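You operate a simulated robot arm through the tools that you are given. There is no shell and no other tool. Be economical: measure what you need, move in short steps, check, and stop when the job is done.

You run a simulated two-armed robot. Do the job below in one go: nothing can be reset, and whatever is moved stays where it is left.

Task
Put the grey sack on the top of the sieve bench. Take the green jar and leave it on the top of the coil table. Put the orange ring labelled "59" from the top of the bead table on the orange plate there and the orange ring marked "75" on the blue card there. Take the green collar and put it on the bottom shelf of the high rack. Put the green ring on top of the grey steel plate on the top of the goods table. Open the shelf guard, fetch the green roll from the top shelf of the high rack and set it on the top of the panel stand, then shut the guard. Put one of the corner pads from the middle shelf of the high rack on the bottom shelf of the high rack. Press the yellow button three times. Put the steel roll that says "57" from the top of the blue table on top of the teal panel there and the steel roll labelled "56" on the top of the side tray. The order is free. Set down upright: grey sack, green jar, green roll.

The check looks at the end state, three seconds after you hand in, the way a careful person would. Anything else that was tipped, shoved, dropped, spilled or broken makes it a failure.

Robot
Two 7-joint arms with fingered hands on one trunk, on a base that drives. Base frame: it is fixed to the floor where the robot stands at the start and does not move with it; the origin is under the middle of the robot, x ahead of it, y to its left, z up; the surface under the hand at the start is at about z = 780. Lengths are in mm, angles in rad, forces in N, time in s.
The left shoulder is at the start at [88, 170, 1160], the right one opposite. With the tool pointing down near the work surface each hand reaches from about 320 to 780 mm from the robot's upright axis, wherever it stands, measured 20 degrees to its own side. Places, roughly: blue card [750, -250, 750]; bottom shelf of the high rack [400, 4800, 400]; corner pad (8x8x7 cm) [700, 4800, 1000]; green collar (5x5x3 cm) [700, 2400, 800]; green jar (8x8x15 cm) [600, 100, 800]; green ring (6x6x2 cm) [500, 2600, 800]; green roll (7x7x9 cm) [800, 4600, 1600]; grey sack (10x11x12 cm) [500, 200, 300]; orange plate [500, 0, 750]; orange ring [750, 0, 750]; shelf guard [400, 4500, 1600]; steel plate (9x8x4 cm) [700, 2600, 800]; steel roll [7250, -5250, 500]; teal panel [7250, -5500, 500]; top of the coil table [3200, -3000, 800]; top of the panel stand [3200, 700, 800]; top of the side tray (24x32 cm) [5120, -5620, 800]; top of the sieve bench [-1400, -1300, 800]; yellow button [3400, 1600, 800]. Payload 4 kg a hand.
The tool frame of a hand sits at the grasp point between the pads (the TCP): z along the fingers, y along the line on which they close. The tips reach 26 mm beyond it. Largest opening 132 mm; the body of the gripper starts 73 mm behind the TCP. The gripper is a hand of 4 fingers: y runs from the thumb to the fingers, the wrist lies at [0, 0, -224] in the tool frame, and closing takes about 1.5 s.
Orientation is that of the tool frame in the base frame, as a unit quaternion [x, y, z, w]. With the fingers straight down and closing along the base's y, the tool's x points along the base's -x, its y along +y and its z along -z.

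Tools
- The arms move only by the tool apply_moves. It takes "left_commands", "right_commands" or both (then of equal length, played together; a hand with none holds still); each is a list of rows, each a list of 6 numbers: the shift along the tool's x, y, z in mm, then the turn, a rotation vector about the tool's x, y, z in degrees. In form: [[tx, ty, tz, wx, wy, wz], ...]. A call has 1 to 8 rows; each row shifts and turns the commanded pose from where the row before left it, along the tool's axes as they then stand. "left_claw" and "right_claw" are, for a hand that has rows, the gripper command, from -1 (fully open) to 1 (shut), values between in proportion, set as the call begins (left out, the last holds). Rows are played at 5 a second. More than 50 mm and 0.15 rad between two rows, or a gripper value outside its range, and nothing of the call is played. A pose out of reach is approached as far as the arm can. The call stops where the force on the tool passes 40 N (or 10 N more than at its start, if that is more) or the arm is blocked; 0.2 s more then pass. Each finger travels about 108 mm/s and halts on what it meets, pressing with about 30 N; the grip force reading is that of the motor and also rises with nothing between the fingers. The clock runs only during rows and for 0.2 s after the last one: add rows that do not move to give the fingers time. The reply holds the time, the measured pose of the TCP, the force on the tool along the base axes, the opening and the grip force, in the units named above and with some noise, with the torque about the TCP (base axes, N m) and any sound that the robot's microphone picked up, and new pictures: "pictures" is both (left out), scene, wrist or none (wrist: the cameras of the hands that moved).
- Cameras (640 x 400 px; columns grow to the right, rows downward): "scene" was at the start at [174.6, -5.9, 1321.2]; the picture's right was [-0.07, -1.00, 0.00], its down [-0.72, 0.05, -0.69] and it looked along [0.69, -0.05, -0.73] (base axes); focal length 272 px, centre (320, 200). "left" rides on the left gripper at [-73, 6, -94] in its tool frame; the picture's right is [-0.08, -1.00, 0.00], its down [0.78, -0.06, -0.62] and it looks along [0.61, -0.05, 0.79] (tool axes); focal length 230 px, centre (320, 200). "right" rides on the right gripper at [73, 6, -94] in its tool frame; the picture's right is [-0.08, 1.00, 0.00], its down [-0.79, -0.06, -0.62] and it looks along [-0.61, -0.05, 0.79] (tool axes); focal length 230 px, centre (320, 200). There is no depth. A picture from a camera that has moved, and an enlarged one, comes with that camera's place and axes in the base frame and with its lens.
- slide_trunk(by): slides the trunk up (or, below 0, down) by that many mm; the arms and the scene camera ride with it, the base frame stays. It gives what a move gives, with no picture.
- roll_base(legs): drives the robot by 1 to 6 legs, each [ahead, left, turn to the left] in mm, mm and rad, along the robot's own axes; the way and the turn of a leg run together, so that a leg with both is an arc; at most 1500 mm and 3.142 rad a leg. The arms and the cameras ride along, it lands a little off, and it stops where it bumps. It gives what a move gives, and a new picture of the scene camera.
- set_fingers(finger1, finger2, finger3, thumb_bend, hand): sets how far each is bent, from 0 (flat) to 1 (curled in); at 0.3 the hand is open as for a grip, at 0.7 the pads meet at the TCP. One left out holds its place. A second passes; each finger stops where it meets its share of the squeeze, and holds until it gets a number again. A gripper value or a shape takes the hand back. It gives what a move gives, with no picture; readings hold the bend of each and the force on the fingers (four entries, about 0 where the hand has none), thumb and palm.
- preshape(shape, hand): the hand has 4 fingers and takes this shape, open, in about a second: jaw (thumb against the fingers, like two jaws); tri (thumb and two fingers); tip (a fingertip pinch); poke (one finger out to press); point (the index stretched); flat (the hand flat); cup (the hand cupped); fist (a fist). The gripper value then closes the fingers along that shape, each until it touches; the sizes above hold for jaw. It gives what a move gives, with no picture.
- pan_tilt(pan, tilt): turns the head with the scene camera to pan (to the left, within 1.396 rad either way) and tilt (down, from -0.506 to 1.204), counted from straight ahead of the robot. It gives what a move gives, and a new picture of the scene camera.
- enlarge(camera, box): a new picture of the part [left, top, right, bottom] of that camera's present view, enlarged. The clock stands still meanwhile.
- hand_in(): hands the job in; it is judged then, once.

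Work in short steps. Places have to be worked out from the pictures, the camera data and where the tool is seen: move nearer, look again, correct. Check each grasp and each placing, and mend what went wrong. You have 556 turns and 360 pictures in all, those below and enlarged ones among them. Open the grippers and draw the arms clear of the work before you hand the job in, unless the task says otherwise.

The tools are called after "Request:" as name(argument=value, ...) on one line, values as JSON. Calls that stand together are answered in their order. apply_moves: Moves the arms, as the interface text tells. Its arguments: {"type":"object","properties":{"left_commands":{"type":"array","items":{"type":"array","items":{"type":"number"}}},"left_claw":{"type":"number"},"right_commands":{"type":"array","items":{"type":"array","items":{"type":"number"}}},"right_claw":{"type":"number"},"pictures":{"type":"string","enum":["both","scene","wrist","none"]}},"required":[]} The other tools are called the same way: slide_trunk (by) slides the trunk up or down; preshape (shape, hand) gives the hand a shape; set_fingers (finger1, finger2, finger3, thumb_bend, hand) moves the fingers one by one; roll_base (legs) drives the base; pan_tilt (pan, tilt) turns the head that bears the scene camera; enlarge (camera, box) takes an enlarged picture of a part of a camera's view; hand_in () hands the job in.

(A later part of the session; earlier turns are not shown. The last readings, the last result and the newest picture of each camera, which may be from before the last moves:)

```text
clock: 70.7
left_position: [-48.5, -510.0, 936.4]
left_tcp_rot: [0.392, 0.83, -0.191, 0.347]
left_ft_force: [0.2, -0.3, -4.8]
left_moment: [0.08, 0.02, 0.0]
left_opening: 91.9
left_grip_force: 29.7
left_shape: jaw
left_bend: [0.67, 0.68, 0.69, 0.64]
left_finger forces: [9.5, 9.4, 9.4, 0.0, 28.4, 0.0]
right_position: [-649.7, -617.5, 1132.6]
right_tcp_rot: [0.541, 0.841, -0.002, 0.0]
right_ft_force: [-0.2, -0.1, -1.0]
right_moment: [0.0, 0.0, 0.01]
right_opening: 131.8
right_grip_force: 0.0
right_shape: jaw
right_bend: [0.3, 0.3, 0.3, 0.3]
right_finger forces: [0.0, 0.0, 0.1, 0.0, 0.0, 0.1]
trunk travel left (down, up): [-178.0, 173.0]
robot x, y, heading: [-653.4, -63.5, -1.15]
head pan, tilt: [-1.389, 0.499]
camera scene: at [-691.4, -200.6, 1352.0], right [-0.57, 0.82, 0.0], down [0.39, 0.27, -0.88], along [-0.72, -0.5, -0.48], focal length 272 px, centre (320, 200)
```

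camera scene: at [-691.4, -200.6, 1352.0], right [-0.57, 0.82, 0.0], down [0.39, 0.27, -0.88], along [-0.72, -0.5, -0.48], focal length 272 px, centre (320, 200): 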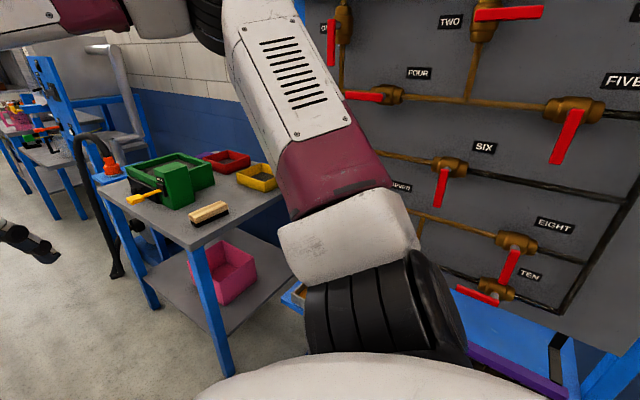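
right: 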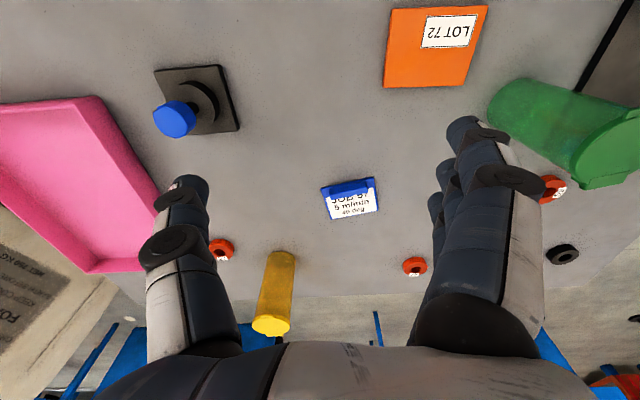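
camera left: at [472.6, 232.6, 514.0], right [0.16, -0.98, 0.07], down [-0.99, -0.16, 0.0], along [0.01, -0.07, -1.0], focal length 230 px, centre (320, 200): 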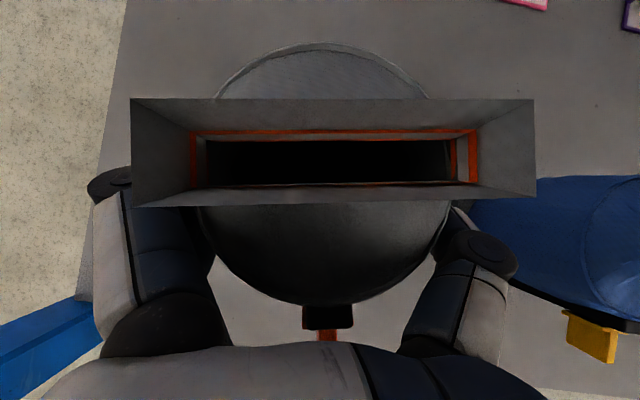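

Free of the board; the valves look undisturbed. I now drive across the open floor toward a point in front of the sieve bench.

Request:
roll_base(legs=[[1248, -117, 0]])

```text
clock: 77.0
left_position: [346.7, -1695.1, 936.1]
left_tcp_rot: [0.394, 0.829, -0.191, 0.346]
left_ft_force: [-0.3, -0.1, -5.1]
left_moment: [0.07, 0.06, -0.02]
left_opening: 91.9
left_grip_force: 29.5
left_shape: jaw
left_bend: [0.67, 0.68, 0.69, 0.64]
left_finger forces: [9.6, 9.4, 9.4, 0.1, 28.3, 0.0]
right_position: [-252.4, -1800.5, 1132.3]
right_tcp_rot: [0.543, 0.84, 0.0, -0.001]
right_ft_force: [-0.7, -0.5, 0.1]
right_moment: [0.01, -0.02, -0.01]
right_opening: 132.1
right_grip_force: 0.0
right_shape: jaw
right_bend: [0.3, 0.3, 0.3, 0.3]
right_finger forces: [0.1, 0.0, 0.1, 0.0, 0.0, 0.0]
trunk travel left (down, up): [-178.0, 173.0]
robot x, y, heading: [-256.5, -1248.3, -1.153]
head pan, tilt: [-1.389, 0.499]
camera scene: at [-292.8, -1382.4, 1352.0], right [-0.56, 0.83, 0.0], down [0.4, 0.27, -0.88], along [-0.73, -0.49, -0.48], focal length 272 px, centre (320, 200)
```

scene: 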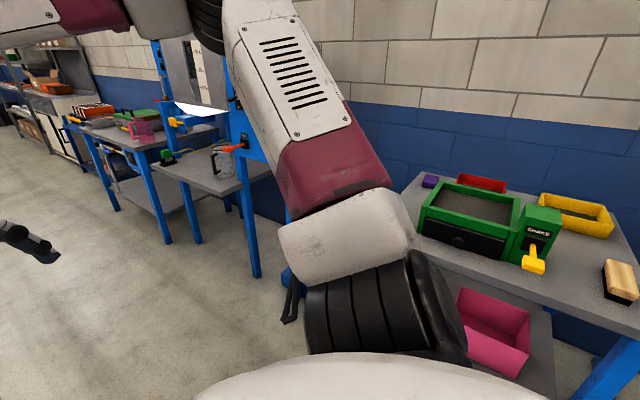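

I turn to face the bench (heading π).

Request:
roll_base(legs=[[0, 0, -1.98]])

Request:
pan_tilt(pan=0, tilt=0.5)

```text
clock: 82.1
left_position: [-907.0, -1621.2, 936.4]
left_tcp_rot: [0.91, 0.125, -0.395, 0.03]
left_ft_force: [0.3, 0.1, -4.8]
left_moment: [-0.02, -0.07, 0.0]
left_opening: 91.8
left_grip_force: 29.7
left_shape: jaw
left_bend: [0.67, 0.68, 0.69, 0.64]
left_finger forces: [9.2, 9.2, 9.3, 0.0, 27.4, 0.1]
right_position: [-765.4, -1029.4, 1132.0]
right_tcp_rot: [1.0, 0.007, 0.0, -0.001]
right_ft_force: [1.5, -0.1, 0.7]
right_moment: [0.02, -0.01, 0.01]
right_opening: 131.8
right_grip_force: 0.1
right_shape: jaw
right_bend: [0.3, 0.3, 0.3, 0.3]
right_finger forces: [0.0, 0.0, 0.0, 0.0, 0.0, 0.1]
trunk travel left (down, up): [-178.0, 173.0]
robot x, y, heading: [-250.6, -1246.5, -3.129]
head pan, tilt: [-1.389, 0.499]
camera scene: at [-364.7, -1158.2, 1352.0], right [0.98, 0.19, 0.0], down [0.09, -0.47, -0.88], along [-0.17, 0.86, -0.48], focal length 272 px, centre (320, 200)
```

scene: 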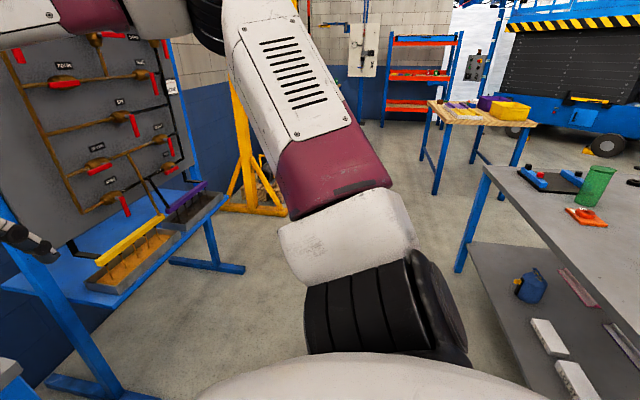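

```text
clock: 83.7
left_position: [-906.6, -1619.7, 936.1]
left_tcp_rot: [0.91, 0.126, -0.394, 0.03]
left_ft_force: [-0.4, -0.2, -5.2]
left_moment: [0.02, -0.04, -0.01]
left_opening: 91.8
left_grip_force: 30.1
left_shape: jaw
left_bend: [0.67, 0.68, 0.69, 0.64]
left_finger forces: [9.2, 9.2, 9.2, 0.0, 27.5, 0.1]
right_position: [-765.9, -1028.8, 1131.4]
right_tcp_rot: [1.0, 0.006, 0.0, -0.001]
right_ft_force: [0.7, 0.1, -0.2]
right_moment: [0.02, -0.01, 0.0]
right_opening: 132.1
right_grip_force: 0.0
right_shape: jaw
right_bend: [0.3, 0.3, 0.3, 0.3]
right_finger forces: [0.0, 0.0, 0.1, 0.0, 0.0, 0.0]
trunk travel left (down, up): [-178.0, 173.0]
robot x, y, heading: [-254.9, -1246.5, -3.127]
head pan, tilt: [0.0, 0.499]
camera scene: at [-438.5, -1248.4, 1351.9], right [-0.01, 1.0, 0.0], down [0.48, 0.0, -0.88], along [-0.88, -0.01, -0.48], focal length 272 px, centre (320, 200)
```

scene: 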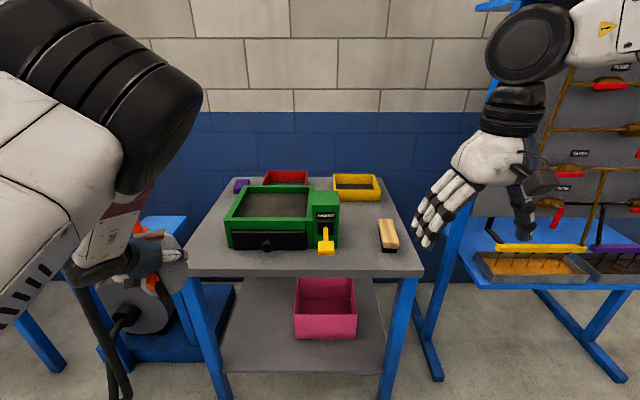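

The free spot on the bench is behind the brush and to the right of the green shaker, around (-1345, -1068). I restore the upright tilt of the sack and bring the hand inward.

Request:
apply_moves(left_commands=[[0, 0, 0, 2.45, 4, 3.75], [0, 0, 0, 2.45, 4, 3.75], [0, -30, 0, 0, 0, 0], [0, -30, 0, 0, 0, 0], [0, -30, 0, 0, 0, 0], [0, -30, 0, 0, 0, 0], [0, 0, 0, 0, 0, 0]], pictures="scene")

```text
clock: 85.3
left_position: [-916.1, -1524.5, 933.5]
left_tcp_rot: [0.941, 0.084, -0.327, -0.003]
left_ft_force: [-0.5, -0.9, -4.5]
left_moment: [-0.01, -0.05, 0.02]
left_opening: 91.9
left_grip_force: 30.2
left_shape: jaw
left_bend: [0.67, 0.68, 0.69, 0.64]
left_finger forces: [9.1, 9.1, 9.3, 0.0, 27.2, 0.0]
right_position: [-765.3, -1029.0, 1133.0]
right_tcp_rot: [1.0, 0.007, 0.0, 0.0]
right_ft_force: [1.5, 1.2, 0.2]
right_moment: [0.02, -0.02, -0.03]
right_opening: 132.2
right_grip_force: 0.1
right_shape: jaw
right_bend: [0.3, 0.3, 0.3, 0.3]
right_finger forces: [0.0, 0.1, 0.0, 0.2, 0.1, 0.0]
trunk travel left (down, up): [-178.0, 173.0]
robot x, y, heading: [-255.5, -1252.0, -3.135]
head pan, tilt: [0.0, 0.499]
camera scene: at [-438.4, -1248.3, 1352.0], right [-0.01, 1.0, 0.0], down [0.48, 0.0, -0.88], along [-0.88, -0.01, -0.48], focal length 272 px, centre (320, 200)
```

scene: 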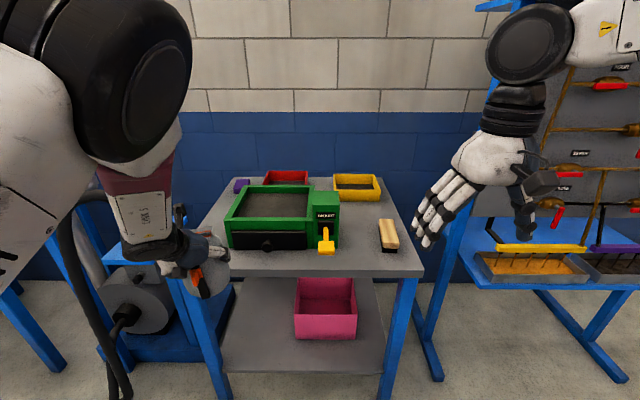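

Before approaching I extend the left hand and draw the right hand back a little, so that the right hand stays clear of the valve board.

Request:
apply_moves(left_commands=[[-35, -6.7, 19.4, 0, 0, 0], [-35, -6.7, 19.4, 0, 0, 0], [-35, -6.7, 19.4, 0, 0, 0]], right_commands=[[25, 20, 0, 0, 0, 0], [25, 20, 0, 0, 0, 0], [25, 20, 0, 0, 0, 0]], pictures="none")

Request:
roll_base(legs=[[0, -450, 0]])

```text
clock: 86.1
left_position: [-1039.7, -1492.0, 960.3]
left_tcp_rot: [0.942, 0.049, -0.333, 0.009]
left_ft_force: [0.4, -0.2, -3.8]
left_moment: [0.02, -0.06, 0.04]
left_opening: 91.7
left_grip_force: 29.7
left_shape: jaw
left_bend: [0.67, 0.68, 0.69, 0.64]
left_finger forces: [9.3, 9.4, 9.8, 0.0, 28.3, 0.0]
right_position: [-688.3, -1087.5, 1132.3]
right_tcp_rot: [1.0, 0.006, 0.001, 0.0]
right_ft_force: [0.3, -0.3, 0.3]
right_moment: [0.02, -0.02, -0.01]
right_opening: 132.1
right_grip_force: 0.0
right_shape: jaw
right_bend: [0.3, 0.3, 0.3, 0.3]
right_finger forces: [0.1, 0.1, 0.1, 0.0, 0.0, 0.1]
trunk travel left (down, up): [-178.0, 173.0]
robot x, y, heading: [-257.6, -1246.3, -3.133]
head pan, tilt: [0.0, 0.499]
```

```text
clock: 88.8
left_position: [-1042.4, -1270.5, 968.0]
left_tcp_rot: [0.939, 0.054, -0.34, 0.024]
left_ft_force: [-1.8, -15.0, 1.1]
left_moment: [-1.17, 0.09, -0.12]
left_opening: 97.7
left_grip_force: 29.9
left_shape: jaw
left_bend: [0.65, 0.62, 0.58, 0.66]
left_finger forces: [11.6, 13.8, 16.6, 0.0, 28.4, 0.0]
right_position: [-691.5, -848.0, 1132.7]
right_tcp_rot: [1.0, 0.009, 0.0, 0.0]
right_ft_force: [-0.7, 0.5, 0.1]
right_moment: [0.01, -0.04, 0.0]
right_opening: 132.1
right_grip_force: 0.1
right_shape: jaw
right_bend: [0.3, 0.3, 0.3, 0.3]
right_finger forces: [0.1, 0.0, 0.0, 0.1, 0.0, 0.0]
trunk travel left (down, up): [-178.0, 173.0]
robot x, y, heading: [-255.0, -1002.8, -3.131]
head pan, tilt: [0.0, 0.499]
heard: click
stopped in leg 1: the force on the tool passed its limit at 46 N (the readings are from after the stop); the commanded pose is now the measured one
camera scene: at [-440.2, -1006.1, 1351.9], right [-0.01, 1.0, 0.0], down [0.48, 0.01, -0.88], along [-0.88, -0.01, -0.48], focal length 272 px, centre (320, 200)
```

scene: 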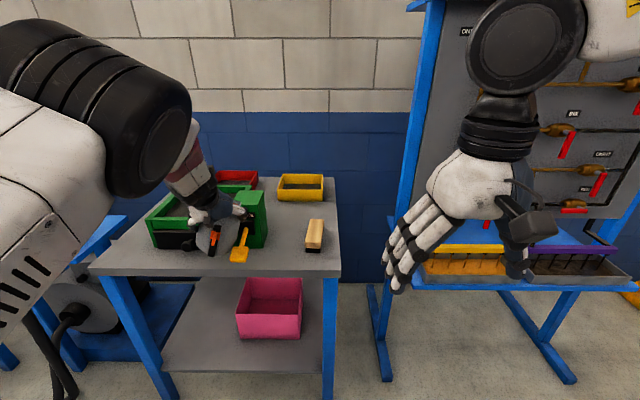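

I hit the yellow shaker lever with the sack (46 N, a click). I retreat to the left at once and inspect it.

Request:
roll_base(legs=[[0, 120, 0]])

Request:
enlarge(camera="scene", box=[180, 160, 340, 260])

```text
clock: 90.5
left_position: [-1041.3, -1384.0, 966.1]
left_tcp_rot: [0.939, 0.053, -0.339, 0.021]
left_ft_force: [0.2, -0.7, -4.7]
left_moment: [0.12, -0.01, 0.01]
left_opening: 97.0
left_grip_force: 29.8
left_shape: jaw
left_bend: [0.66, 0.64, 0.62, 0.65]
left_finger forces: [7.8, 10.3, 13.2, 0.1, 32.6, 0.0]
right_position: [-690.2, -965.8, 1133.7]
right_tcp_rot: [1.0, 0.009, 0.0, -0.001]
right_ft_force: [0.4, -0.3, -0.2]
right_moment: [0.02, 0.0, -0.02]
right_opening: 131.6
right_grip_force: 0.1
right_shape: jaw
right_bend: [0.3, 0.3, 0.3, 0.3]
right_finger forces: [0.0, 0.0, 0.0, 0.1, 0.0, 0.0]
trunk travel left (down, up): [-178.0, 173.0]
robot x, y, heading: [-252.0, -1122.3, -3.127]
head pan, tilt: [0.0, 0.499]
camera scene: at [-439.1, -1125.2, 1351.9], right [-0.01, 1.0, 0.0], down [0.48, 0.01, -0.88], along [-0.88, -0.01, -0.48], focal length 272 px, centre (320, 200)
```

scene: 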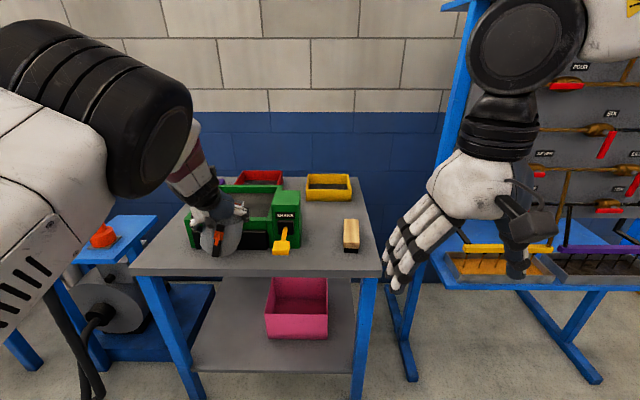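

```text
4.00 times, centred on (260, 210) of scene
camera zoom: at [-439.1, -1125.2, 1351.9], right [-0.01, 1.0, 0.0], down [0.48, 0.01, -0.88], along [-0.88, -0.01, -0.48], focal length 1089 px, centre (560, 160)
```

zoom: 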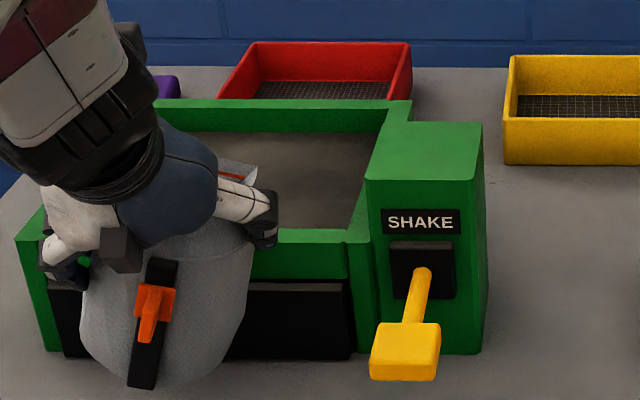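

The lever seems to be in its former, down position. The sack may have shifted in the hand; I look with the wrist camera.

Request:
apply_moves(left_commands=[[0, 0, -20, 0, 0, 0]], pictures="wrist")

Request:
enlarge(camera="scene", box=[180, 190, 260, 260])

```text
clock: 90.9
left_position: [-1027.7, -1381.5, 982.2]
left_tcp_rot: [0.939, 0.052, -0.34, 0.02]
left_ft_force: [0.5, -0.3, -4.5]
left_moment: [0.12, -0.04, 0.03]
left_opening: 96.9
left_grip_force: 30.0
left_shape: jaw
left_bend: [0.66, 0.64, 0.62, 0.65]
left_finger forces: [7.8, 10.1, 13.1, 0.0, 32.4, 0.0]
right_position: [-688.1, -965.8, 1132.2]
right_tcp_rot: [1.0, 0.008, -0.001, -0.001]
right_ft_force: [0.0, -0.7, 0.2]
right_moment: [0.03, 0.05, 0.01]
right_opening: 131.7
right_grip_force: 0.1
right_shape: jaw
right_bend: [0.3, 0.3, 0.3, 0.3]
right_finger forces: [0.0, 0.1, 0.0, 0.0, 0.1, 0.0]
trunk travel left (down, up): [-178.0, 173.0]
robot x, y, heading: [-256.9, -1125.6, -3.131]
head pan, tilt: [0.0, 0.499]
camera left: at [-1025.3, -1385.9, 1101.0], right [-0.17, 0.98, 0.05], down [0.98, 0.17, -0.03], along [-0.04, 0.04, -1.0], focal length 230 px, centre (320, 200)
```

left: 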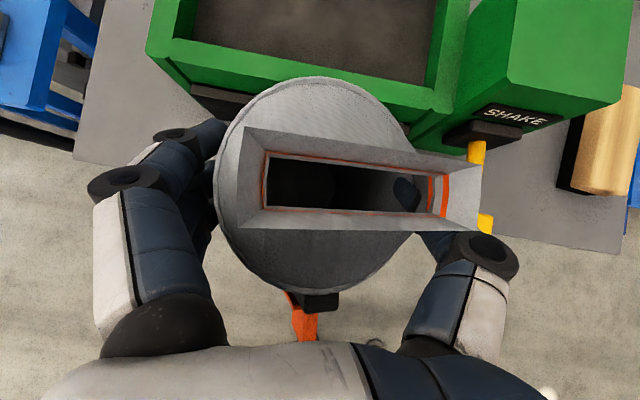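

```text
5.71 times, centred on (220, 225) of scene
camera zoom: at [-437.7, -1124.7, 1352.3], right [-0.01, 1.0, 0.0], down [0.48, 0.01, -0.88], along [-0.88, -0.01, -0.48], focal length 1555 px, centre (891, 57)
```

zoom: 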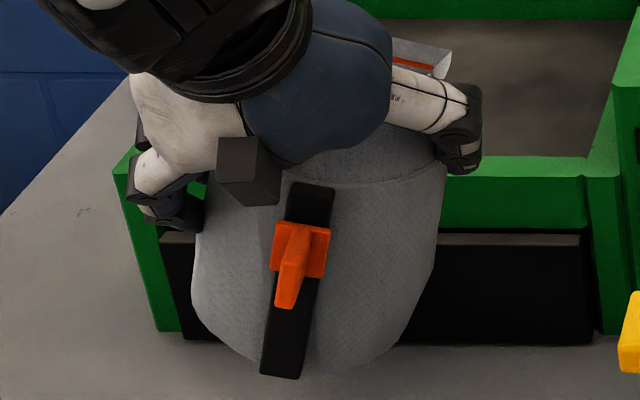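

The sack has rolled about 20° in the hand (bottom toward the fingers). I back off from the bench and roll the hand to bring the sack upright again.

Request:
roll_base(legs=[[-150, 0, 0]])

Request:
apply_moves(left_commands=[[0, 0, 0, 5.3, 0.8, -4.5], [0, 0, 0, 5.3, 0.8, -4.5], [0, 0, 0, 5.3, 0.8, -4.5], [0, 0, 0, 0, 0, 0], [0, 0, 0, 0, 0, 0]])

```text
clock: 92.3
left_position: [-879.3, -1380.3, 982.4]
left_tcp_rot: [0.939, 0.052, -0.34, 0.02]
left_ft_force: [-0.1, 0.6, -5.5]
left_moment: [0.1, 0.0, 0.01]
left_opening: 97.2
left_grip_force: 29.5
left_shape: jaw
left_bend: [0.66, 0.64, 0.62, 0.65]
left_finger forces: [7.9, 10.1, 13.2, 0.0, 32.5, 0.1]
right_position: [-538.2, -963.8, 1133.0]
right_tcp_rot: [1.0, 0.009, 0.0, -0.001]
right_ft_force: [0.3, 0.4, 0.7]
right_moment: [0.0, 0.0, -0.01]
right_opening: 131.7
right_grip_force: 0.1
right_shape: jaw
right_bend: [0.3, 0.3, 0.3, 0.3]
right_finger forces: [0.0, 0.0, 0.0, 0.1, 0.0, 0.0]
trunk travel left (down, up): [-178.0, 173.0]
robot x, y, heading: [-105.2, -1120.6, -3.132]
head pan, tilt: [0.0, 0.499]
camera scene: at [-288.6, -1122.9, 1352.0], right [-0.01, 1.0, 0.0], down [0.48, 0.01, -0.88], along [-0.88, -0.01, -0.48], focal length 272 px, centre (320, 200)
```

scene: 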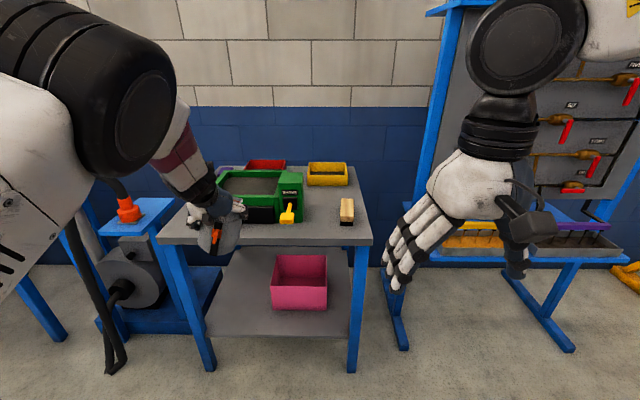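

```text
clock: 93.5
left_position: [-879.8, -1379.6, 981.4]
left_tcp_rot: [0.927, 0.116, -0.323, -0.151]
left_ft_force: [-0.1, -0.9, -3.8]
left_moment: [-0.04, 0.02, -0.01]
left_opening: 96.7
left_grip_force: 30.5
left_shape: jaw
left_bend: [0.66, 0.64, 0.62, 0.65]
left_finger forces: [8.3, 10.3, 13.2, 0.0, 31.8, 0.0]
right_position: [-539.8, -963.8, 1132.6]
right_tcp_rot: [1.0, 0.007, 0.001, 0.0]
right_ft_force: [-0.3, -0.4, -0.3]
right_moment: [0.01, -0.01, 0.01]
right_opening: 131.7
right_grip_force: 0.1
right_shape: jaw
right_bend: [0.3, 0.3, 0.3, 0.3]
right_finger forces: [0.0, 0.1, 0.0, 0.0, 0.0, 0.1]
trunk travel left (down, up): [-178.0, 173.0]
robot x, y, heading: [-109.1, -1121.7, -3.132]
head pan, tilt: [0.0, 0.499]
camera scene: at [-289.5, -1123.3, 1351.9], right [-0.01, 1.0, 0.0], down [0.48, 0.01, -0.88], along [-0.88, -0.01, -0.48], focal length 272 px, centre (320, 200)
camera left: at [-876.8, -1426.4, 1090.3], right [-0.18, 0.9, 0.4], down [0.98, 0.17, 0.04], along [-0.04, 0.4, -0.92], focal length 230 px, centre (320, 200)
```

scene: 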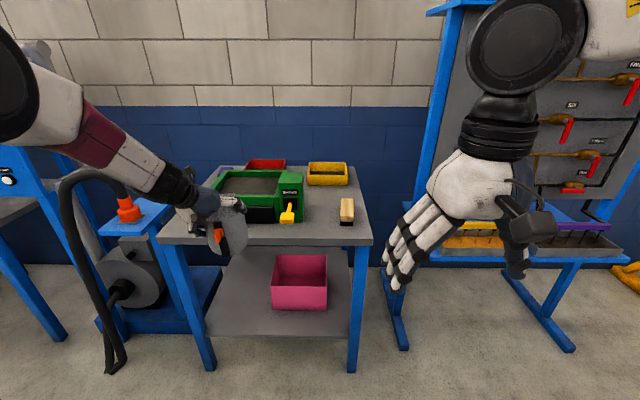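
left: 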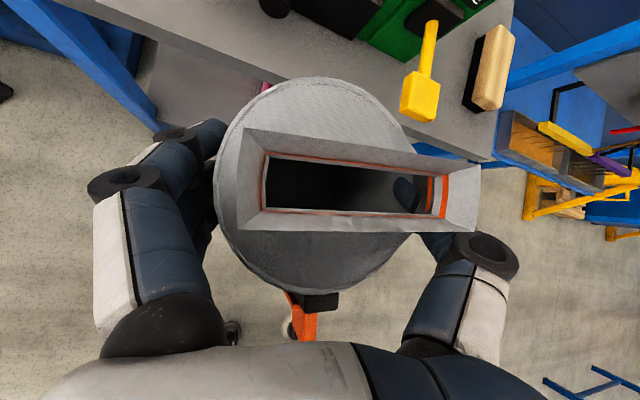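

I enlarge the sack to judge its uprightness.

Request:
enlarge(camera="scene", box=[180, 180, 276, 260])

```text
5.00 times, centred on (228, 220) of scene
camera zoom: at [-289.5, -1123.3, 1351.9], right [-0.01, 1.0, 0.0], down [0.48, 0.01, -0.88], along [-0.88, -0.01, -0.48], focal length 1361 px, centre (780, 100)
```

zoom: 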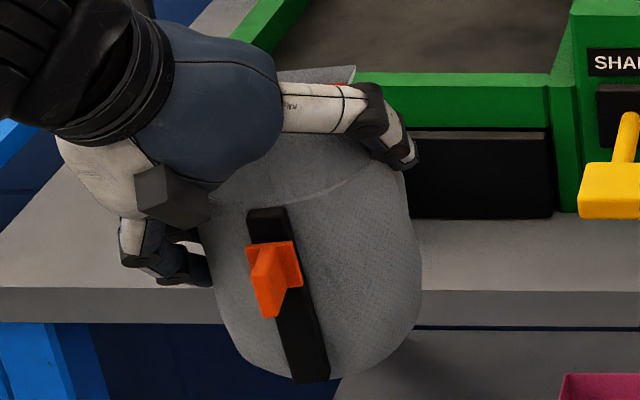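

Upright within a few degrees. I now slide right in front of the bench (hand well short of it).

Request:
roll_base(legs=[[0, -312, 0]])

```text
clock: 96.8
left_position: [-883.8, -1066.9, 982.1]
left_tcp_rot: [0.927, 0.113, -0.325, -0.152]
left_ft_force: [0.1, 0.8, -4.2]
left_moment: [-0.01, -0.04, -0.01]
left_opening: 96.7
left_grip_force: 30.0
left_shape: jaw
left_bend: [0.66, 0.64, 0.62, 0.65]
left_finger forces: [8.3, 10.4, 13.1, 0.1, 31.7, 0.0]
right_position: [-543.3, -650.0, 1132.5]
right_tcp_rot: [1.0, 0.008, 0.0, -0.001]
right_ft_force: [0.4, 0.1, -0.2]
right_moment: [-0.01, -0.01, -0.04]
right_opening: 132.0
right_grip_force: 0.0
right_shape: jaw
right_bend: [0.3, 0.3, 0.3, 0.3]
right_finger forces: [0.0, 0.1, 0.0, 0.0, 0.0, 0.1]
trunk travel left (down, up): [-178.0, 173.0]
robot x, y, heading: [-111.6, -807.5, -3.132]
head pan, tilt: [0.0, 0.499]
camera scene: at [-292.7, -810.2, 1351.9], right [-0.01, 1.0, 0.0], down [0.48, 0.0, -0.88], along [-0.88, -0.01, -0.48], focal length 272 px, centre (320, 200)
```

scene: 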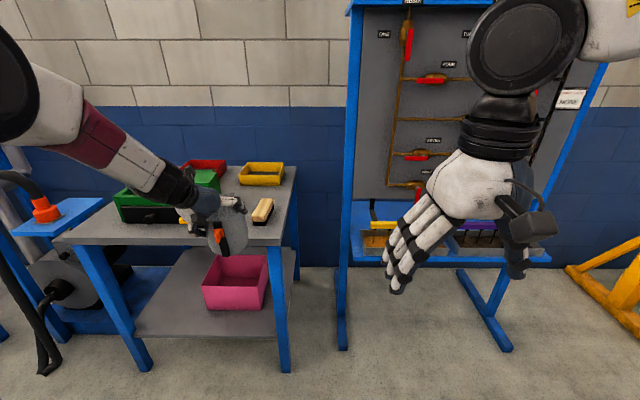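

The free patch is between brush and yellow tray, centred about (-1392, -1085). I drive ahead in two stages, right hand drawn back slightly.

Request:
apply_moves(right_commands=[[25, 10, 0, 0, 0, 0], [25, 10, 0, 0, 0, 0]], pictures="none")

Request:
roll_base(legs=[[420, 15, 0]])

Request:
apply_moves(left_commands=[[0, 0, 0, 0, 0, 0]], pictures="wrist")

```text
clock: 97.4
left_position: [-883.7, -1065.8, 980.9]
left_tcp_rot: [0.928, 0.114, -0.323, -0.149]
left_ft_force: [-0.1, 0.3, -5.3]
left_moment: [-0.04, -0.03, 0.02]
left_opening: 97.1
left_grip_force: 29.9
left_shape: jaw
left_bend: [0.66, 0.64, 0.62, 0.65]
left_finger forces: [8.2, 10.2, 13.0, 0.0, 31.5, 0.0]
right_position: [-491.2, -669.0, 1132.2]
right_tcp_rot: [1.0, 0.007, -0.001, 0.0]
right_ft_force: [-0.4, -0.6, 0.2]
right_moment: [0.02, 0.0, -0.02]
right_opening: 132.0
right_grip_force: 0.0
right_shape: jaw
right_bend: [0.3, 0.3, 0.3, 0.3]
right_finger forces: [0.1, 0.0, 0.0, 0.0, 0.0, 0.1]
trunk travel left (down, up): [-178.0, 173.0]
robot x, y, heading: [-111.1, -810.4, -3.129]
head pan, tilt: [0.0, 0.499]
```

```text
clock: 100.0
left_position: [-1299.5, -1085.6, 981.2]
left_tcp_rot: [0.927, 0.114, -0.323, -0.151]
left_ft_force: [-0.4, 0.2, -4.9]
left_moment: [-0.02, -0.02, 0.0]
left_opening: 96.9
left_grip_force: 30.2
left_shape: jaw
left_bend: [0.66, 0.64, 0.62, 0.65]
left_finger forces: [8.3, 10.3, 13.1, 0.0, 31.5, 0.0]
right_position: [-908.0, -690.3, 1133.1]
right_tcp_rot: [1.0, 0.007, -0.001, -0.001]
right_ft_force: [-0.6, 0.1, -0.2]
right_moment: [0.01, 0.01, 0.01]
right_opening: 132.0
right_grip_force: 0.2
right_shape: jaw
right_bend: [0.3, 0.3, 0.3, 0.3]
right_finger forces: [0.0, 0.1, 0.0, 0.0, 0.0, 0.0]
trunk travel left (down, up): [-178.0, 173.0]
robot x, y, heading: [-528.6, -828.7, -3.136]
head pan, tilt: [0.0, 0.499]
camera scene: at [-709.2, -829.2, 1351.9], right [-0.01, 1.0, 0.0], down [0.48, 0.0, -0.88], along [-0.88, -0.01, -0.48], focal length 272 px, centre (320, 200)
```

scene: 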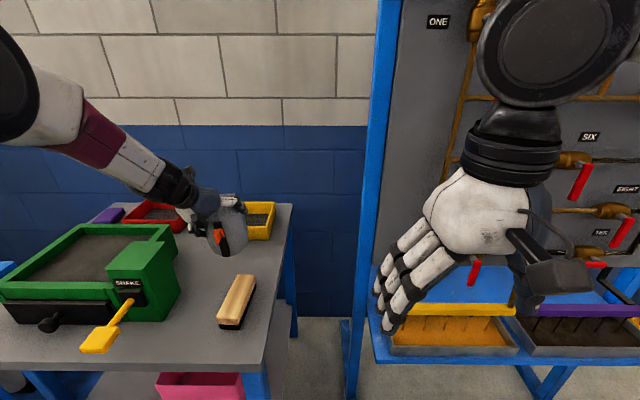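

```text
clock: 100.4
left_position: [-1299.2, -1085.1, 981.6]
left_tcp_rot: [0.927, 0.115, -0.324, -0.15]
left_ft_force: [-0.1, -0.5, -3.8]
left_moment: [-0.03, 0.0, 0.03]
left_opening: 96.8
left_grip_force: 29.9
left_shape: jaw
left_bend: [0.66, 0.64, 0.62, 0.65]
left_finger forces: [8.2, 10.3, 13.2, 0.0, 31.5, 0.1]
right_position: [-906.9, -688.7, 1132.0]
right_tcp_rot: [1.0, 0.007, 0.0, 0.0]
right_ft_force: [0.0, -0.6, -0.4]
right_moment: [0.0, 0.0, 0.0]
right_opening: 132.1
right_grip_force: 0.0
right_shape: jaw
right_bend: [0.3, 0.3, 0.3, 0.3]
right_finger forces: [0.0, 0.1, 0.1, 0.0, 0.0, 0.0]
trunk travel left (down, up): [-178.0, 173.0]
robot x, y, heading: [-524.8, -827.9, -3.136]
head pan, tilt: [0.0, 0.499]
camera left: at [-1296.5, -1131.0, 1090.1], right [-0.17, 0.9, 0.4], down [0.98, 0.17, 0.04], along [-0.03, 0.4, -0.92], focal length 230 px, centre (320, 200)
```

left: 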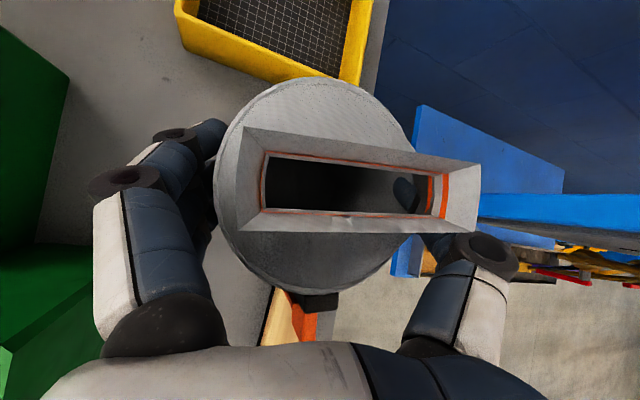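

Everything is clear; I drive the last 82 mm ahead, then lower 100 mm with the arm.

Request:
roll_base(legs=[[82, 0, 0]])

Request:
apply_moves(left_commands=[[17, 10.6, 22.4, 0, 0, 0], [17, 10.6, 22.4, 0, 0, 0], [17, 10.6, 22.4, 0, 0, 0], [0, 0, 0, 0, 0, 0]])

```text
clock: 101.5
left_position: [-1380.4, -1086.1, 980.8]
left_tcp_rot: [0.928, 0.114, -0.323, -0.15]
left_ft_force: [0.3, -0.3, -4.6]
left_moment: [-0.01, -0.03, -0.02]
left_opening: 97.0
left_grip_force: 30.2
left_shape: jaw
left_bend: [0.66, 0.64, 0.62, 0.65]
left_finger forces: [8.3, 10.3, 13.1, 0.0, 31.5, 0.0]
right_position: [-989.7, -690.1, 1133.3]
right_tcp_rot: [1.0, 0.006, 0.0, -0.001]
right_ft_force: [0.2, 0.5, 0.3]
right_moment: [0.02, 0.01, 0.01]
right_opening: 132.0
right_grip_force: 0.0
right_shape: jaw
right_bend: [0.3, 0.3, 0.3, 0.3]
right_finger forces: [0.0, 0.0, 0.0, 0.0, 0.0, 0.1]
trunk travel left (down, up): [-178.0, 173.0]
robot x, y, heading: [-609.3, -824.1, -3.135]
head pan, tilt: [0.0, 0.499]
camera scene: at [-790.5, -830.0, 1351.9], right [-0.01, 1.0, 0.0], down [0.48, 0.0, -0.88], along [-0.88, -0.01, -0.48], focal length 272 px, centre (320, 200)
```

scene: 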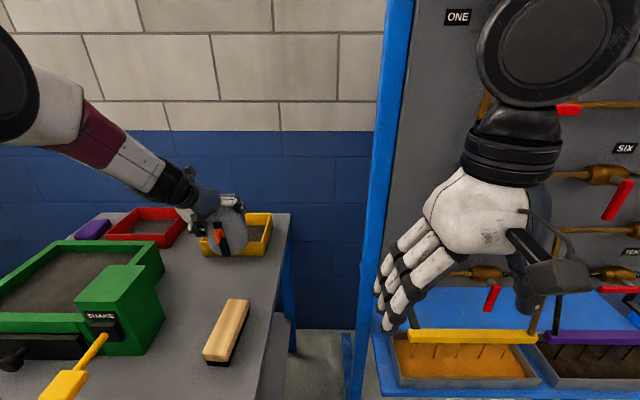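

```text
clock: 102.3
left_position: [-1385.6, -1085.8, 909.7]
left_tcp_rot: [0.923, 0.115, -0.334, -0.153]
left_ft_force: [-0.7, -0.4, 12.0]
left_moment: [-0.17, -0.26, 0.04]
left_opening: 93.1
left_grip_force: 29.7
left_shape: jaw
left_bend: [0.68, 0.69, 0.69, 0.65]
left_finger forces: [8.2, 9.8, 12.4, 0.1, 35.8, 0.0]
right_position: [-986.6, -689.0, 1132.6]
right_tcp_rot: [1.0, 0.007, -0.002, 0.0]
right_ft_force: [0.5, 0.3, 0.4]
right_moment: [0.03, 0.02, 0.01]
right_opening: 131.7
right_grip_force: 0.0
right_shape: jaw
right_bend: [0.3, 0.3, 0.3, 0.3]
right_finger forces: [0.1, 0.0, 0.0, 0.0, 0.1, 0.1]
trunk travel left (down, up): [-178.0, 173.0]
robot x, y, heading: [-606.0, -826.4, -3.131]
head pan, tilt: [0.0, 0.499]
stopped in row 4 (left hand): the force on the tool passed its limit at 47 N (the readings are from after the stop); the commanded pose is now the measured one
camera scene: at [-787.5, -829.5, 1352.3], right [-0.01, 1.0, 0.0], down [0.48, 0.0, -0.88], along [-0.88, -0.01, -0.48], focal length 272 px, centre (320, 200)
camera left: at [-1381.0, -1132.0, 1017.8], right [-0.17, 0.9, 0.4], down [0.98, 0.18, 0.01], along [-0.06, 0.4, -0.92], focal length 230 px, centre (320, 200)
```

scene: 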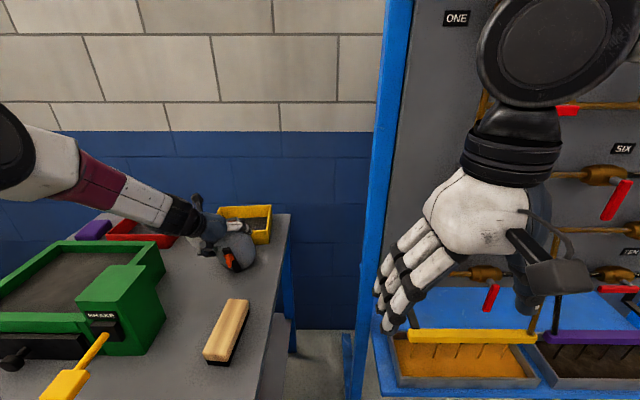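
left: 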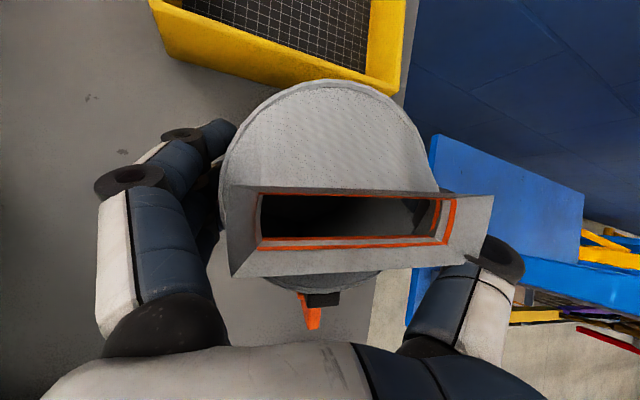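

Contact came at TCP z≈910, so the sack bottom is ~128 mm below the TCP (shelf was lower than judged). I look closely at how it stands.

Request:
enlarge(camera="scene", box=[180, 190, 300, 280])

```text
4.44 times, centred on (240, 235) of scene
camera zoom: at [-787.5, -829.5, 1352.3], right [-0.01, 1.0, 0.0], down [0.48, 0.0, -0.88], along [-0.88, -0.01, -0.48], focal length 1210 px, centre (676, 44)
```

zoom: 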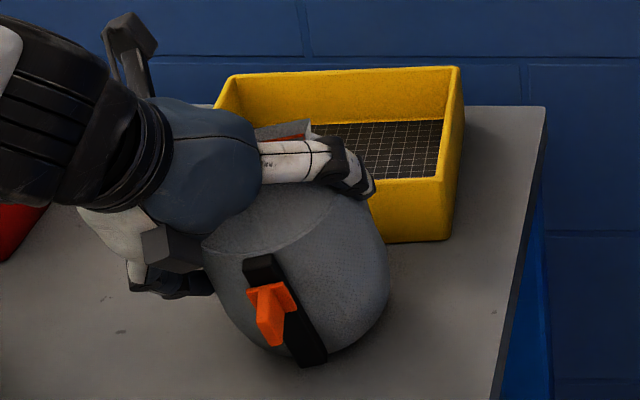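

The sack leaned in the hand and its bottom seems to have shoved the yellow tray back about 50 mm. I lift the sack straight up and back off to examine both.

Request:
apply_moves(left_commands=[[-17.4, -10.8, -21.9, 0, 0, 0], [-17.4, -10.8, -21.9, 0, 0, 0], [-17.4, -10.8, -21.9, 0, 0, 0]], pictures="none")

Request:
roll_base(legs=[[-82, 0, 0]])

Request:
enlarge(camera="scene", box=[160, 180, 320, 280])

```text
clock: 103.1
left_position: [-1386.1, -1085.0, 996.7]
left_tcp_rot: [0.924, 0.116, -0.331, -0.151]
left_ft_force: [0.1, 1.0, -4.8]
left_moment: [-0.06, -0.11, 0.02]
left_opening: 94.1
left_grip_force: 29.8
left_shape: jaw
left_bend: [0.67, 0.67, 0.67, 0.65]
left_finger forces: [9.0, 10.9, 11.5, 0.0, 32.8, 0.1]
right_position: [-989.9, -689.8, 1132.1]
right_tcp_rot: [1.0, 0.006, 0.0, 0.0]
right_ft_force: [0.1, 0.8, 1.0]
right_moment: [0.01, 0.06, 0.0]
right_opening: 131.8
right_grip_force: 0.0
right_shape: jaw
right_bend: [0.3, 0.3, 0.3, 0.3]
right_finger forces: [0.0, 0.1, 0.0, 0.1, 0.0, 0.0]
trunk travel left (down, up): [-178.0, 173.0]
robot x, y, heading: [-609.9, -826.3, -3.129]
head pan, tilt: [0.0, 0.499]
```

```text
clock: 104.1
left_position: [-1304.6, -1085.5, 995.1]
left_tcp_rot: [0.924, 0.115, -0.332, -0.152]
left_ft_force: [0.6, -0.5, -4.1]
left_moment: [-0.06, -0.12, -0.01]
left_opening: 94.4
left_grip_force: 30.2
left_shape: jaw
left_bend: [0.67, 0.67, 0.67, 0.65]
left_finger forces: [9.0, 10.9, 11.4, 0.0, 32.7, 0.0]
right_position: [-906.5, -689.7, 1131.8]
right_tcp_rot: [1.0, 0.007, -0.001, -0.001]
right_ft_force: [0.2, -0.2, -0.1]
right_moment: [-0.02, 0.02, 0.01]
right_opening: 131.9
right_grip_force: 0.1
right_shape: jaw
right_bend: [0.3, 0.3, 0.3, 0.3]
right_finger forces: [0.0, 0.0, 0.0, 0.0, 0.0, 0.1]
trunk travel left (down, up): [-178.0, 173.0]
robot x, y, heading: [-525.2, -828.8, -3.128]
head pan, tilt: [0.0, 0.499]
camera scene: at [-707.6, -829.3, 1351.9], right [-0.01, 1.0, 0.0], down [0.48, 0.0, -0.88], along [-0.88, -0.01, -0.48], focal length 272 px, centre (320, 200)
```

scene: 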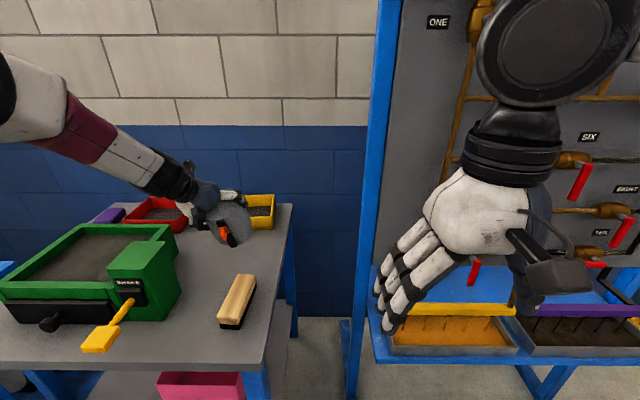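

```text
4.00 times, centred on (240, 230) of scene
camera zoom: at [-707.6, -829.3, 1351.9], right [-0.01, 1.0, 0.0], down [0.48, 0.0, -0.88], along [-0.88, -0.01, -0.48], focal length 1089 px, centre (640, 80)
```

zoom: 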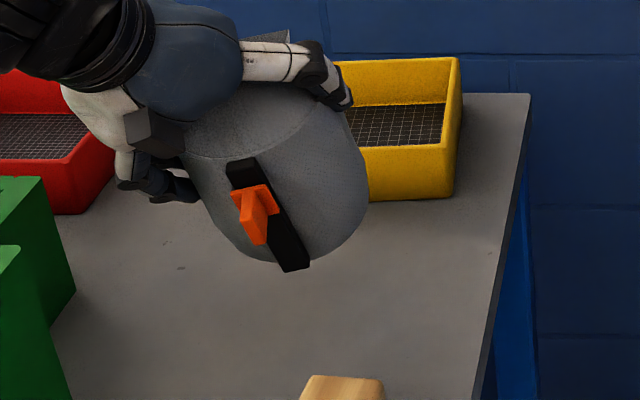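

The tray was shoved back ~55 mm (front edge now ≈ -1525 instead of -1465); I will mend that after. First I level the sack in the hand by about 13° sideways and 12° front-back.

Request:
apply_moves(left_commands=[[0, 0, 0, -4.5, 3.2, 2.0], [0, 0, 0, -4.5, 3.2, 2.0], [0, 0, 0, -4.5, 3.2, 2.0], [0, 0, 0, 0, 0, 0]], pictures="wrist")

Request:
enlarge(camera="scene", box=[160, 180, 320, 280])

```text
clock: 105.1
left_position: [-1305.1, -1084.6, 996.0]
left_tcp_rot: [0.965, 0.092, -0.244, -0.034]
left_ft_force: [-0.3, 0.3, -4.2]
left_moment: [0.04, -0.04, -0.04]
left_opening: 94.0
left_grip_force: 29.4
left_shape: jaw
left_bend: [0.67, 0.67, 0.67, 0.65]
left_finger forces: [9.0, 10.4, 11.0, 0.1, 32.6, 0.1]
right_position: [-907.3, -689.4, 1131.6]
right_tcp_rot: [1.0, 0.006, 0.0, 0.0]
right_ft_force: [-0.5, -0.9, 0.1]
right_moment: [0.02, 0.04, -0.02]
right_opening: 131.7
right_grip_force: 0.3
right_shape: jaw
right_bend: [0.3, 0.3, 0.3, 0.3]
right_finger forces: [0.0, 0.1, 0.1, 0.0, 0.0, 0.1]
trunk travel left (down, up): [-178.0, 173.0]
robot x, y, heading: [-527.3, -828.3, -3.128]
head pan, tilt: [0.0, 0.499]
camera left: at [-1323.6, -1105.6, 1111.1], right [-0.23, 0.96, 0.15], down [0.96, 0.2, 0.18], along [0.15, 0.18, -0.97], focal length 230 px, centre (320, 200)
```

left: 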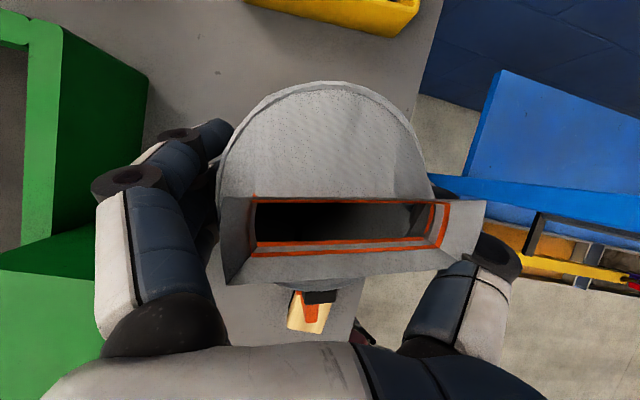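

```text
4.00 times, centred on (240, 230) of scene
camera zoom: at [-708.0, -829.7, 1352.0], right [-0.01, 1.0, 0.0], down [0.48, 0.0, -0.88], along [-0.88, -0.01, -0.48], focal length 1089 px, centre (640, 80)
```

zoom: 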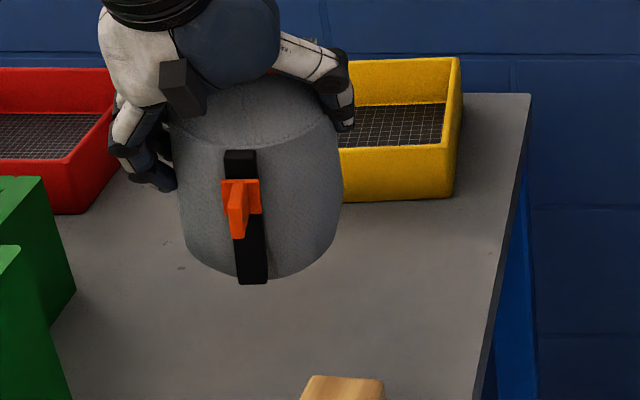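

It is closer; remaining lean is about 6° right and 8–10° toward me. One more small correction.

Request:
apply_moves(left_commands=[[0, 0, 0, 2.25, 4.5, -1.75], [0, 0, 0, 2.25, 4.5, -1.75], [0, 0, 0, 0, 0, 0]], pictures="wrist")

Request:
enlarge(camera="scene", box=[160, 180, 320, 280])

```text
clock: 105.9
left_position: [-1304.4, -1084.2, 994.5]
left_tcp_rot: [0.975, 0.109, -0.171, -0.086]
left_ft_force: [0.5, 0.0, -3.9]
left_moment: [0.03, -0.04, -0.01]
left_opening: 94.0
left_grip_force: 29.8
left_shape: jaw
left_bend: [0.67, 0.67, 0.67, 0.65]
left_finger forces: [9.1, 10.3, 10.9, 0.1, 32.3, 0.1]
right_position: [-907.6, -689.0, 1131.9]
right_tcp_rot: [1.0, 0.008, 0.0, -0.001]
right_ft_force: [0.4, -1.8, -0.2]
right_moment: [0.04, -0.04, 0.01]
right_opening: 131.8
right_grip_force: 0.0
right_shape: jaw
right_bend: [0.3, 0.3, 0.3, 0.3]
right_finger forces: [0.0, 0.0, 0.0, 0.1, 0.1, 0.0]
trunk travel left (down, up): [-178.0, 173.0]
robot x, y, heading: [-525.5, -825.0, -3.132]
head pan, tilt: [0.0, 0.499]
camera left: at [-1339.5, -1118.7, 1104.1], right [-0.25, 0.94, 0.23], down [0.93, 0.17, 0.34], along [0.28, 0.3, -0.91], focal length 230 px, centre (320, 200)
```

left: 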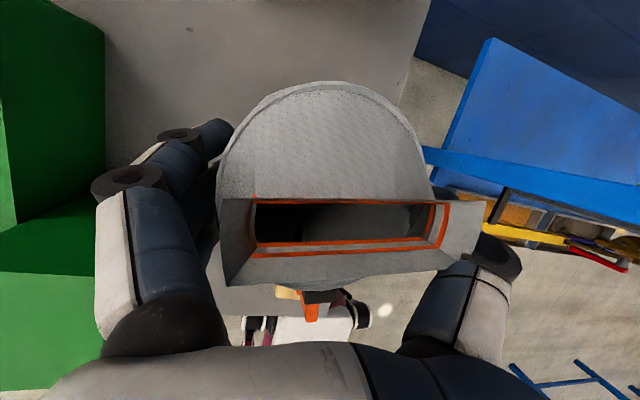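

```text
4.00 times, centred on (240, 230) of scene
camera zoom: at [-708.1, -829.1, 1352.0], right [-0.01, 1.0, 0.0], down [0.48, 0.0, -0.88], along [-0.88, -0.01, -0.48], focal length 1089 px, centre (640, 80)
```

zoom: 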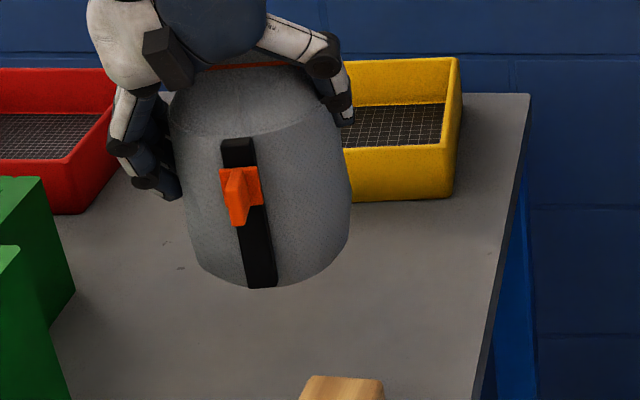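

Now it looks upright within a few degrees. I drive 61 mm ahead to the free patch and lower 75 mm.

Request:
roll_base(legs=[[61, 0, 0]])

Request:
apply_moves(left_commands=[[7.9, 5.1, 23.1, 0, 0, 0], [7.9, 5.1, 23.1, 0, 0, 0], [7.9, 5.1, 23.1, 0, 0, 0], [0, 0, 0, 0, 0, 0]], pictures="scene")

```text
clock: 106.9
left_position: [-1365.9, -1084.5, 994.7]
left_tcp_rot: [0.975, 0.109, -0.171, -0.086]
left_ft_force: [-1.0, 0.7, -5.3]
left_moment: [0.01, 0.02, -0.04]
left_opening: 94.2
left_grip_force: 31.0
left_shape: jaw
left_bend: [0.67, 0.67, 0.67, 0.65]
left_finger forces: [9.2, 10.2, 11.1, 0.0, 32.3, 0.1]
right_position: [-967.7, -689.4, 1132.2]
right_tcp_rot: [1.0, 0.007, 0.001, 0.0]
right_ft_force: [-0.9, 0.3, 0.9]
right_moment: [0.0, -0.02, 0.03]
right_opening: 131.9
right_grip_force: 0.1
right_shape: jaw
right_bend: [0.3, 0.3, 0.3, 0.3]
right_finger forces: [0.1, 0.0, 0.0, 0.1, 0.0, 0.0]
trunk travel left (down, up): [-178.0, 173.0]
robot x, y, heading: [-585.6, -829.5, -3.131]
head pan, tilt: [0.0, 0.499]
camera scene: at [-769.2, -829.9, 1351.8], right [-0.01, 1.0, 0.0], down [0.48, 0.0, -0.88], along [-0.88, -0.01, -0.48], focal length 272 px, centre (320, 200)
```

scene: 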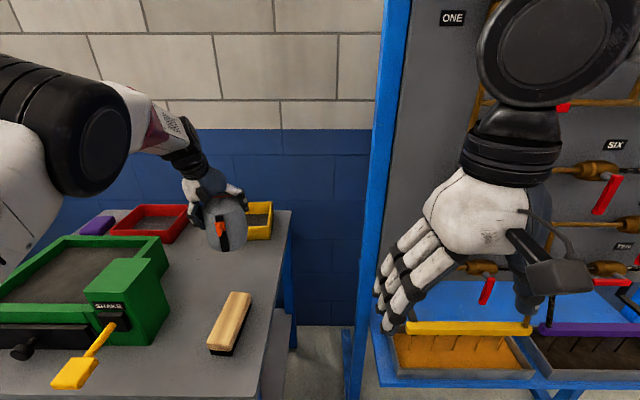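

```text
clock: 107.9
left_position: [-1365.3, -1085.9, 921.6]
left_tcp_rot: [0.975, 0.108, -0.172, -0.086]
left_ft_force: [-0.4, -0.9, -5.1]
left_moment: [-0.01, 0.02, 0.0]
left_opening: 94.1
left_grip_force: 30.0
left_shape: jaw
left_bend: [0.67, 0.67, 0.67, 0.65]
left_finger forces: [9.1, 10.2, 11.1, 0.0, 32.3, 0.1]
right_position: [-966.7, -689.4, 1132.5]
right_tcp_rot: [1.0, 0.007, 0.0, -0.001]
right_ft_force: [-0.4, -0.2, 0.6]
right_moment: [-0.02, -0.01, 0.01]
right_opening: 132.1
right_grip_force: 0.1
right_shape: jaw
right_bend: [0.3, 0.3, 0.3, 0.3]
right_finger forces: [0.0, 0.0, 0.0, 0.0, 0.1, 0.0]
trunk travel left (down, up): [-178.0, 173.0]
robot x, y, heading: [-585.8, -826.2, -3.133]
head pan, tilt: [0.0, 0.499]
camera scene: at [-767.6, -829.8, 1352.0], right [-0.01, 1.0, 0.0], down [0.48, 0.0, -0.88], along [-0.88, -0.01, -0.48], focal length 272 px, centre (320, 200)
```

scene: 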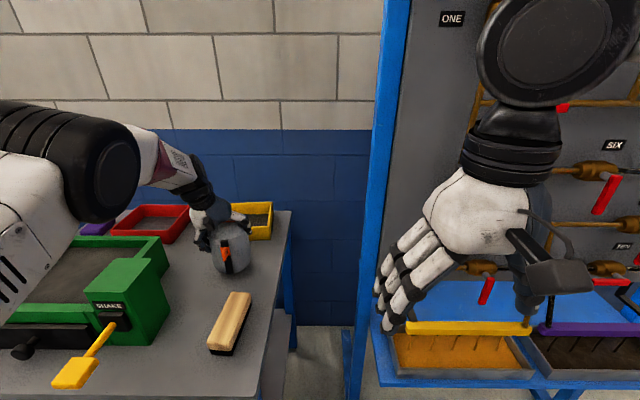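

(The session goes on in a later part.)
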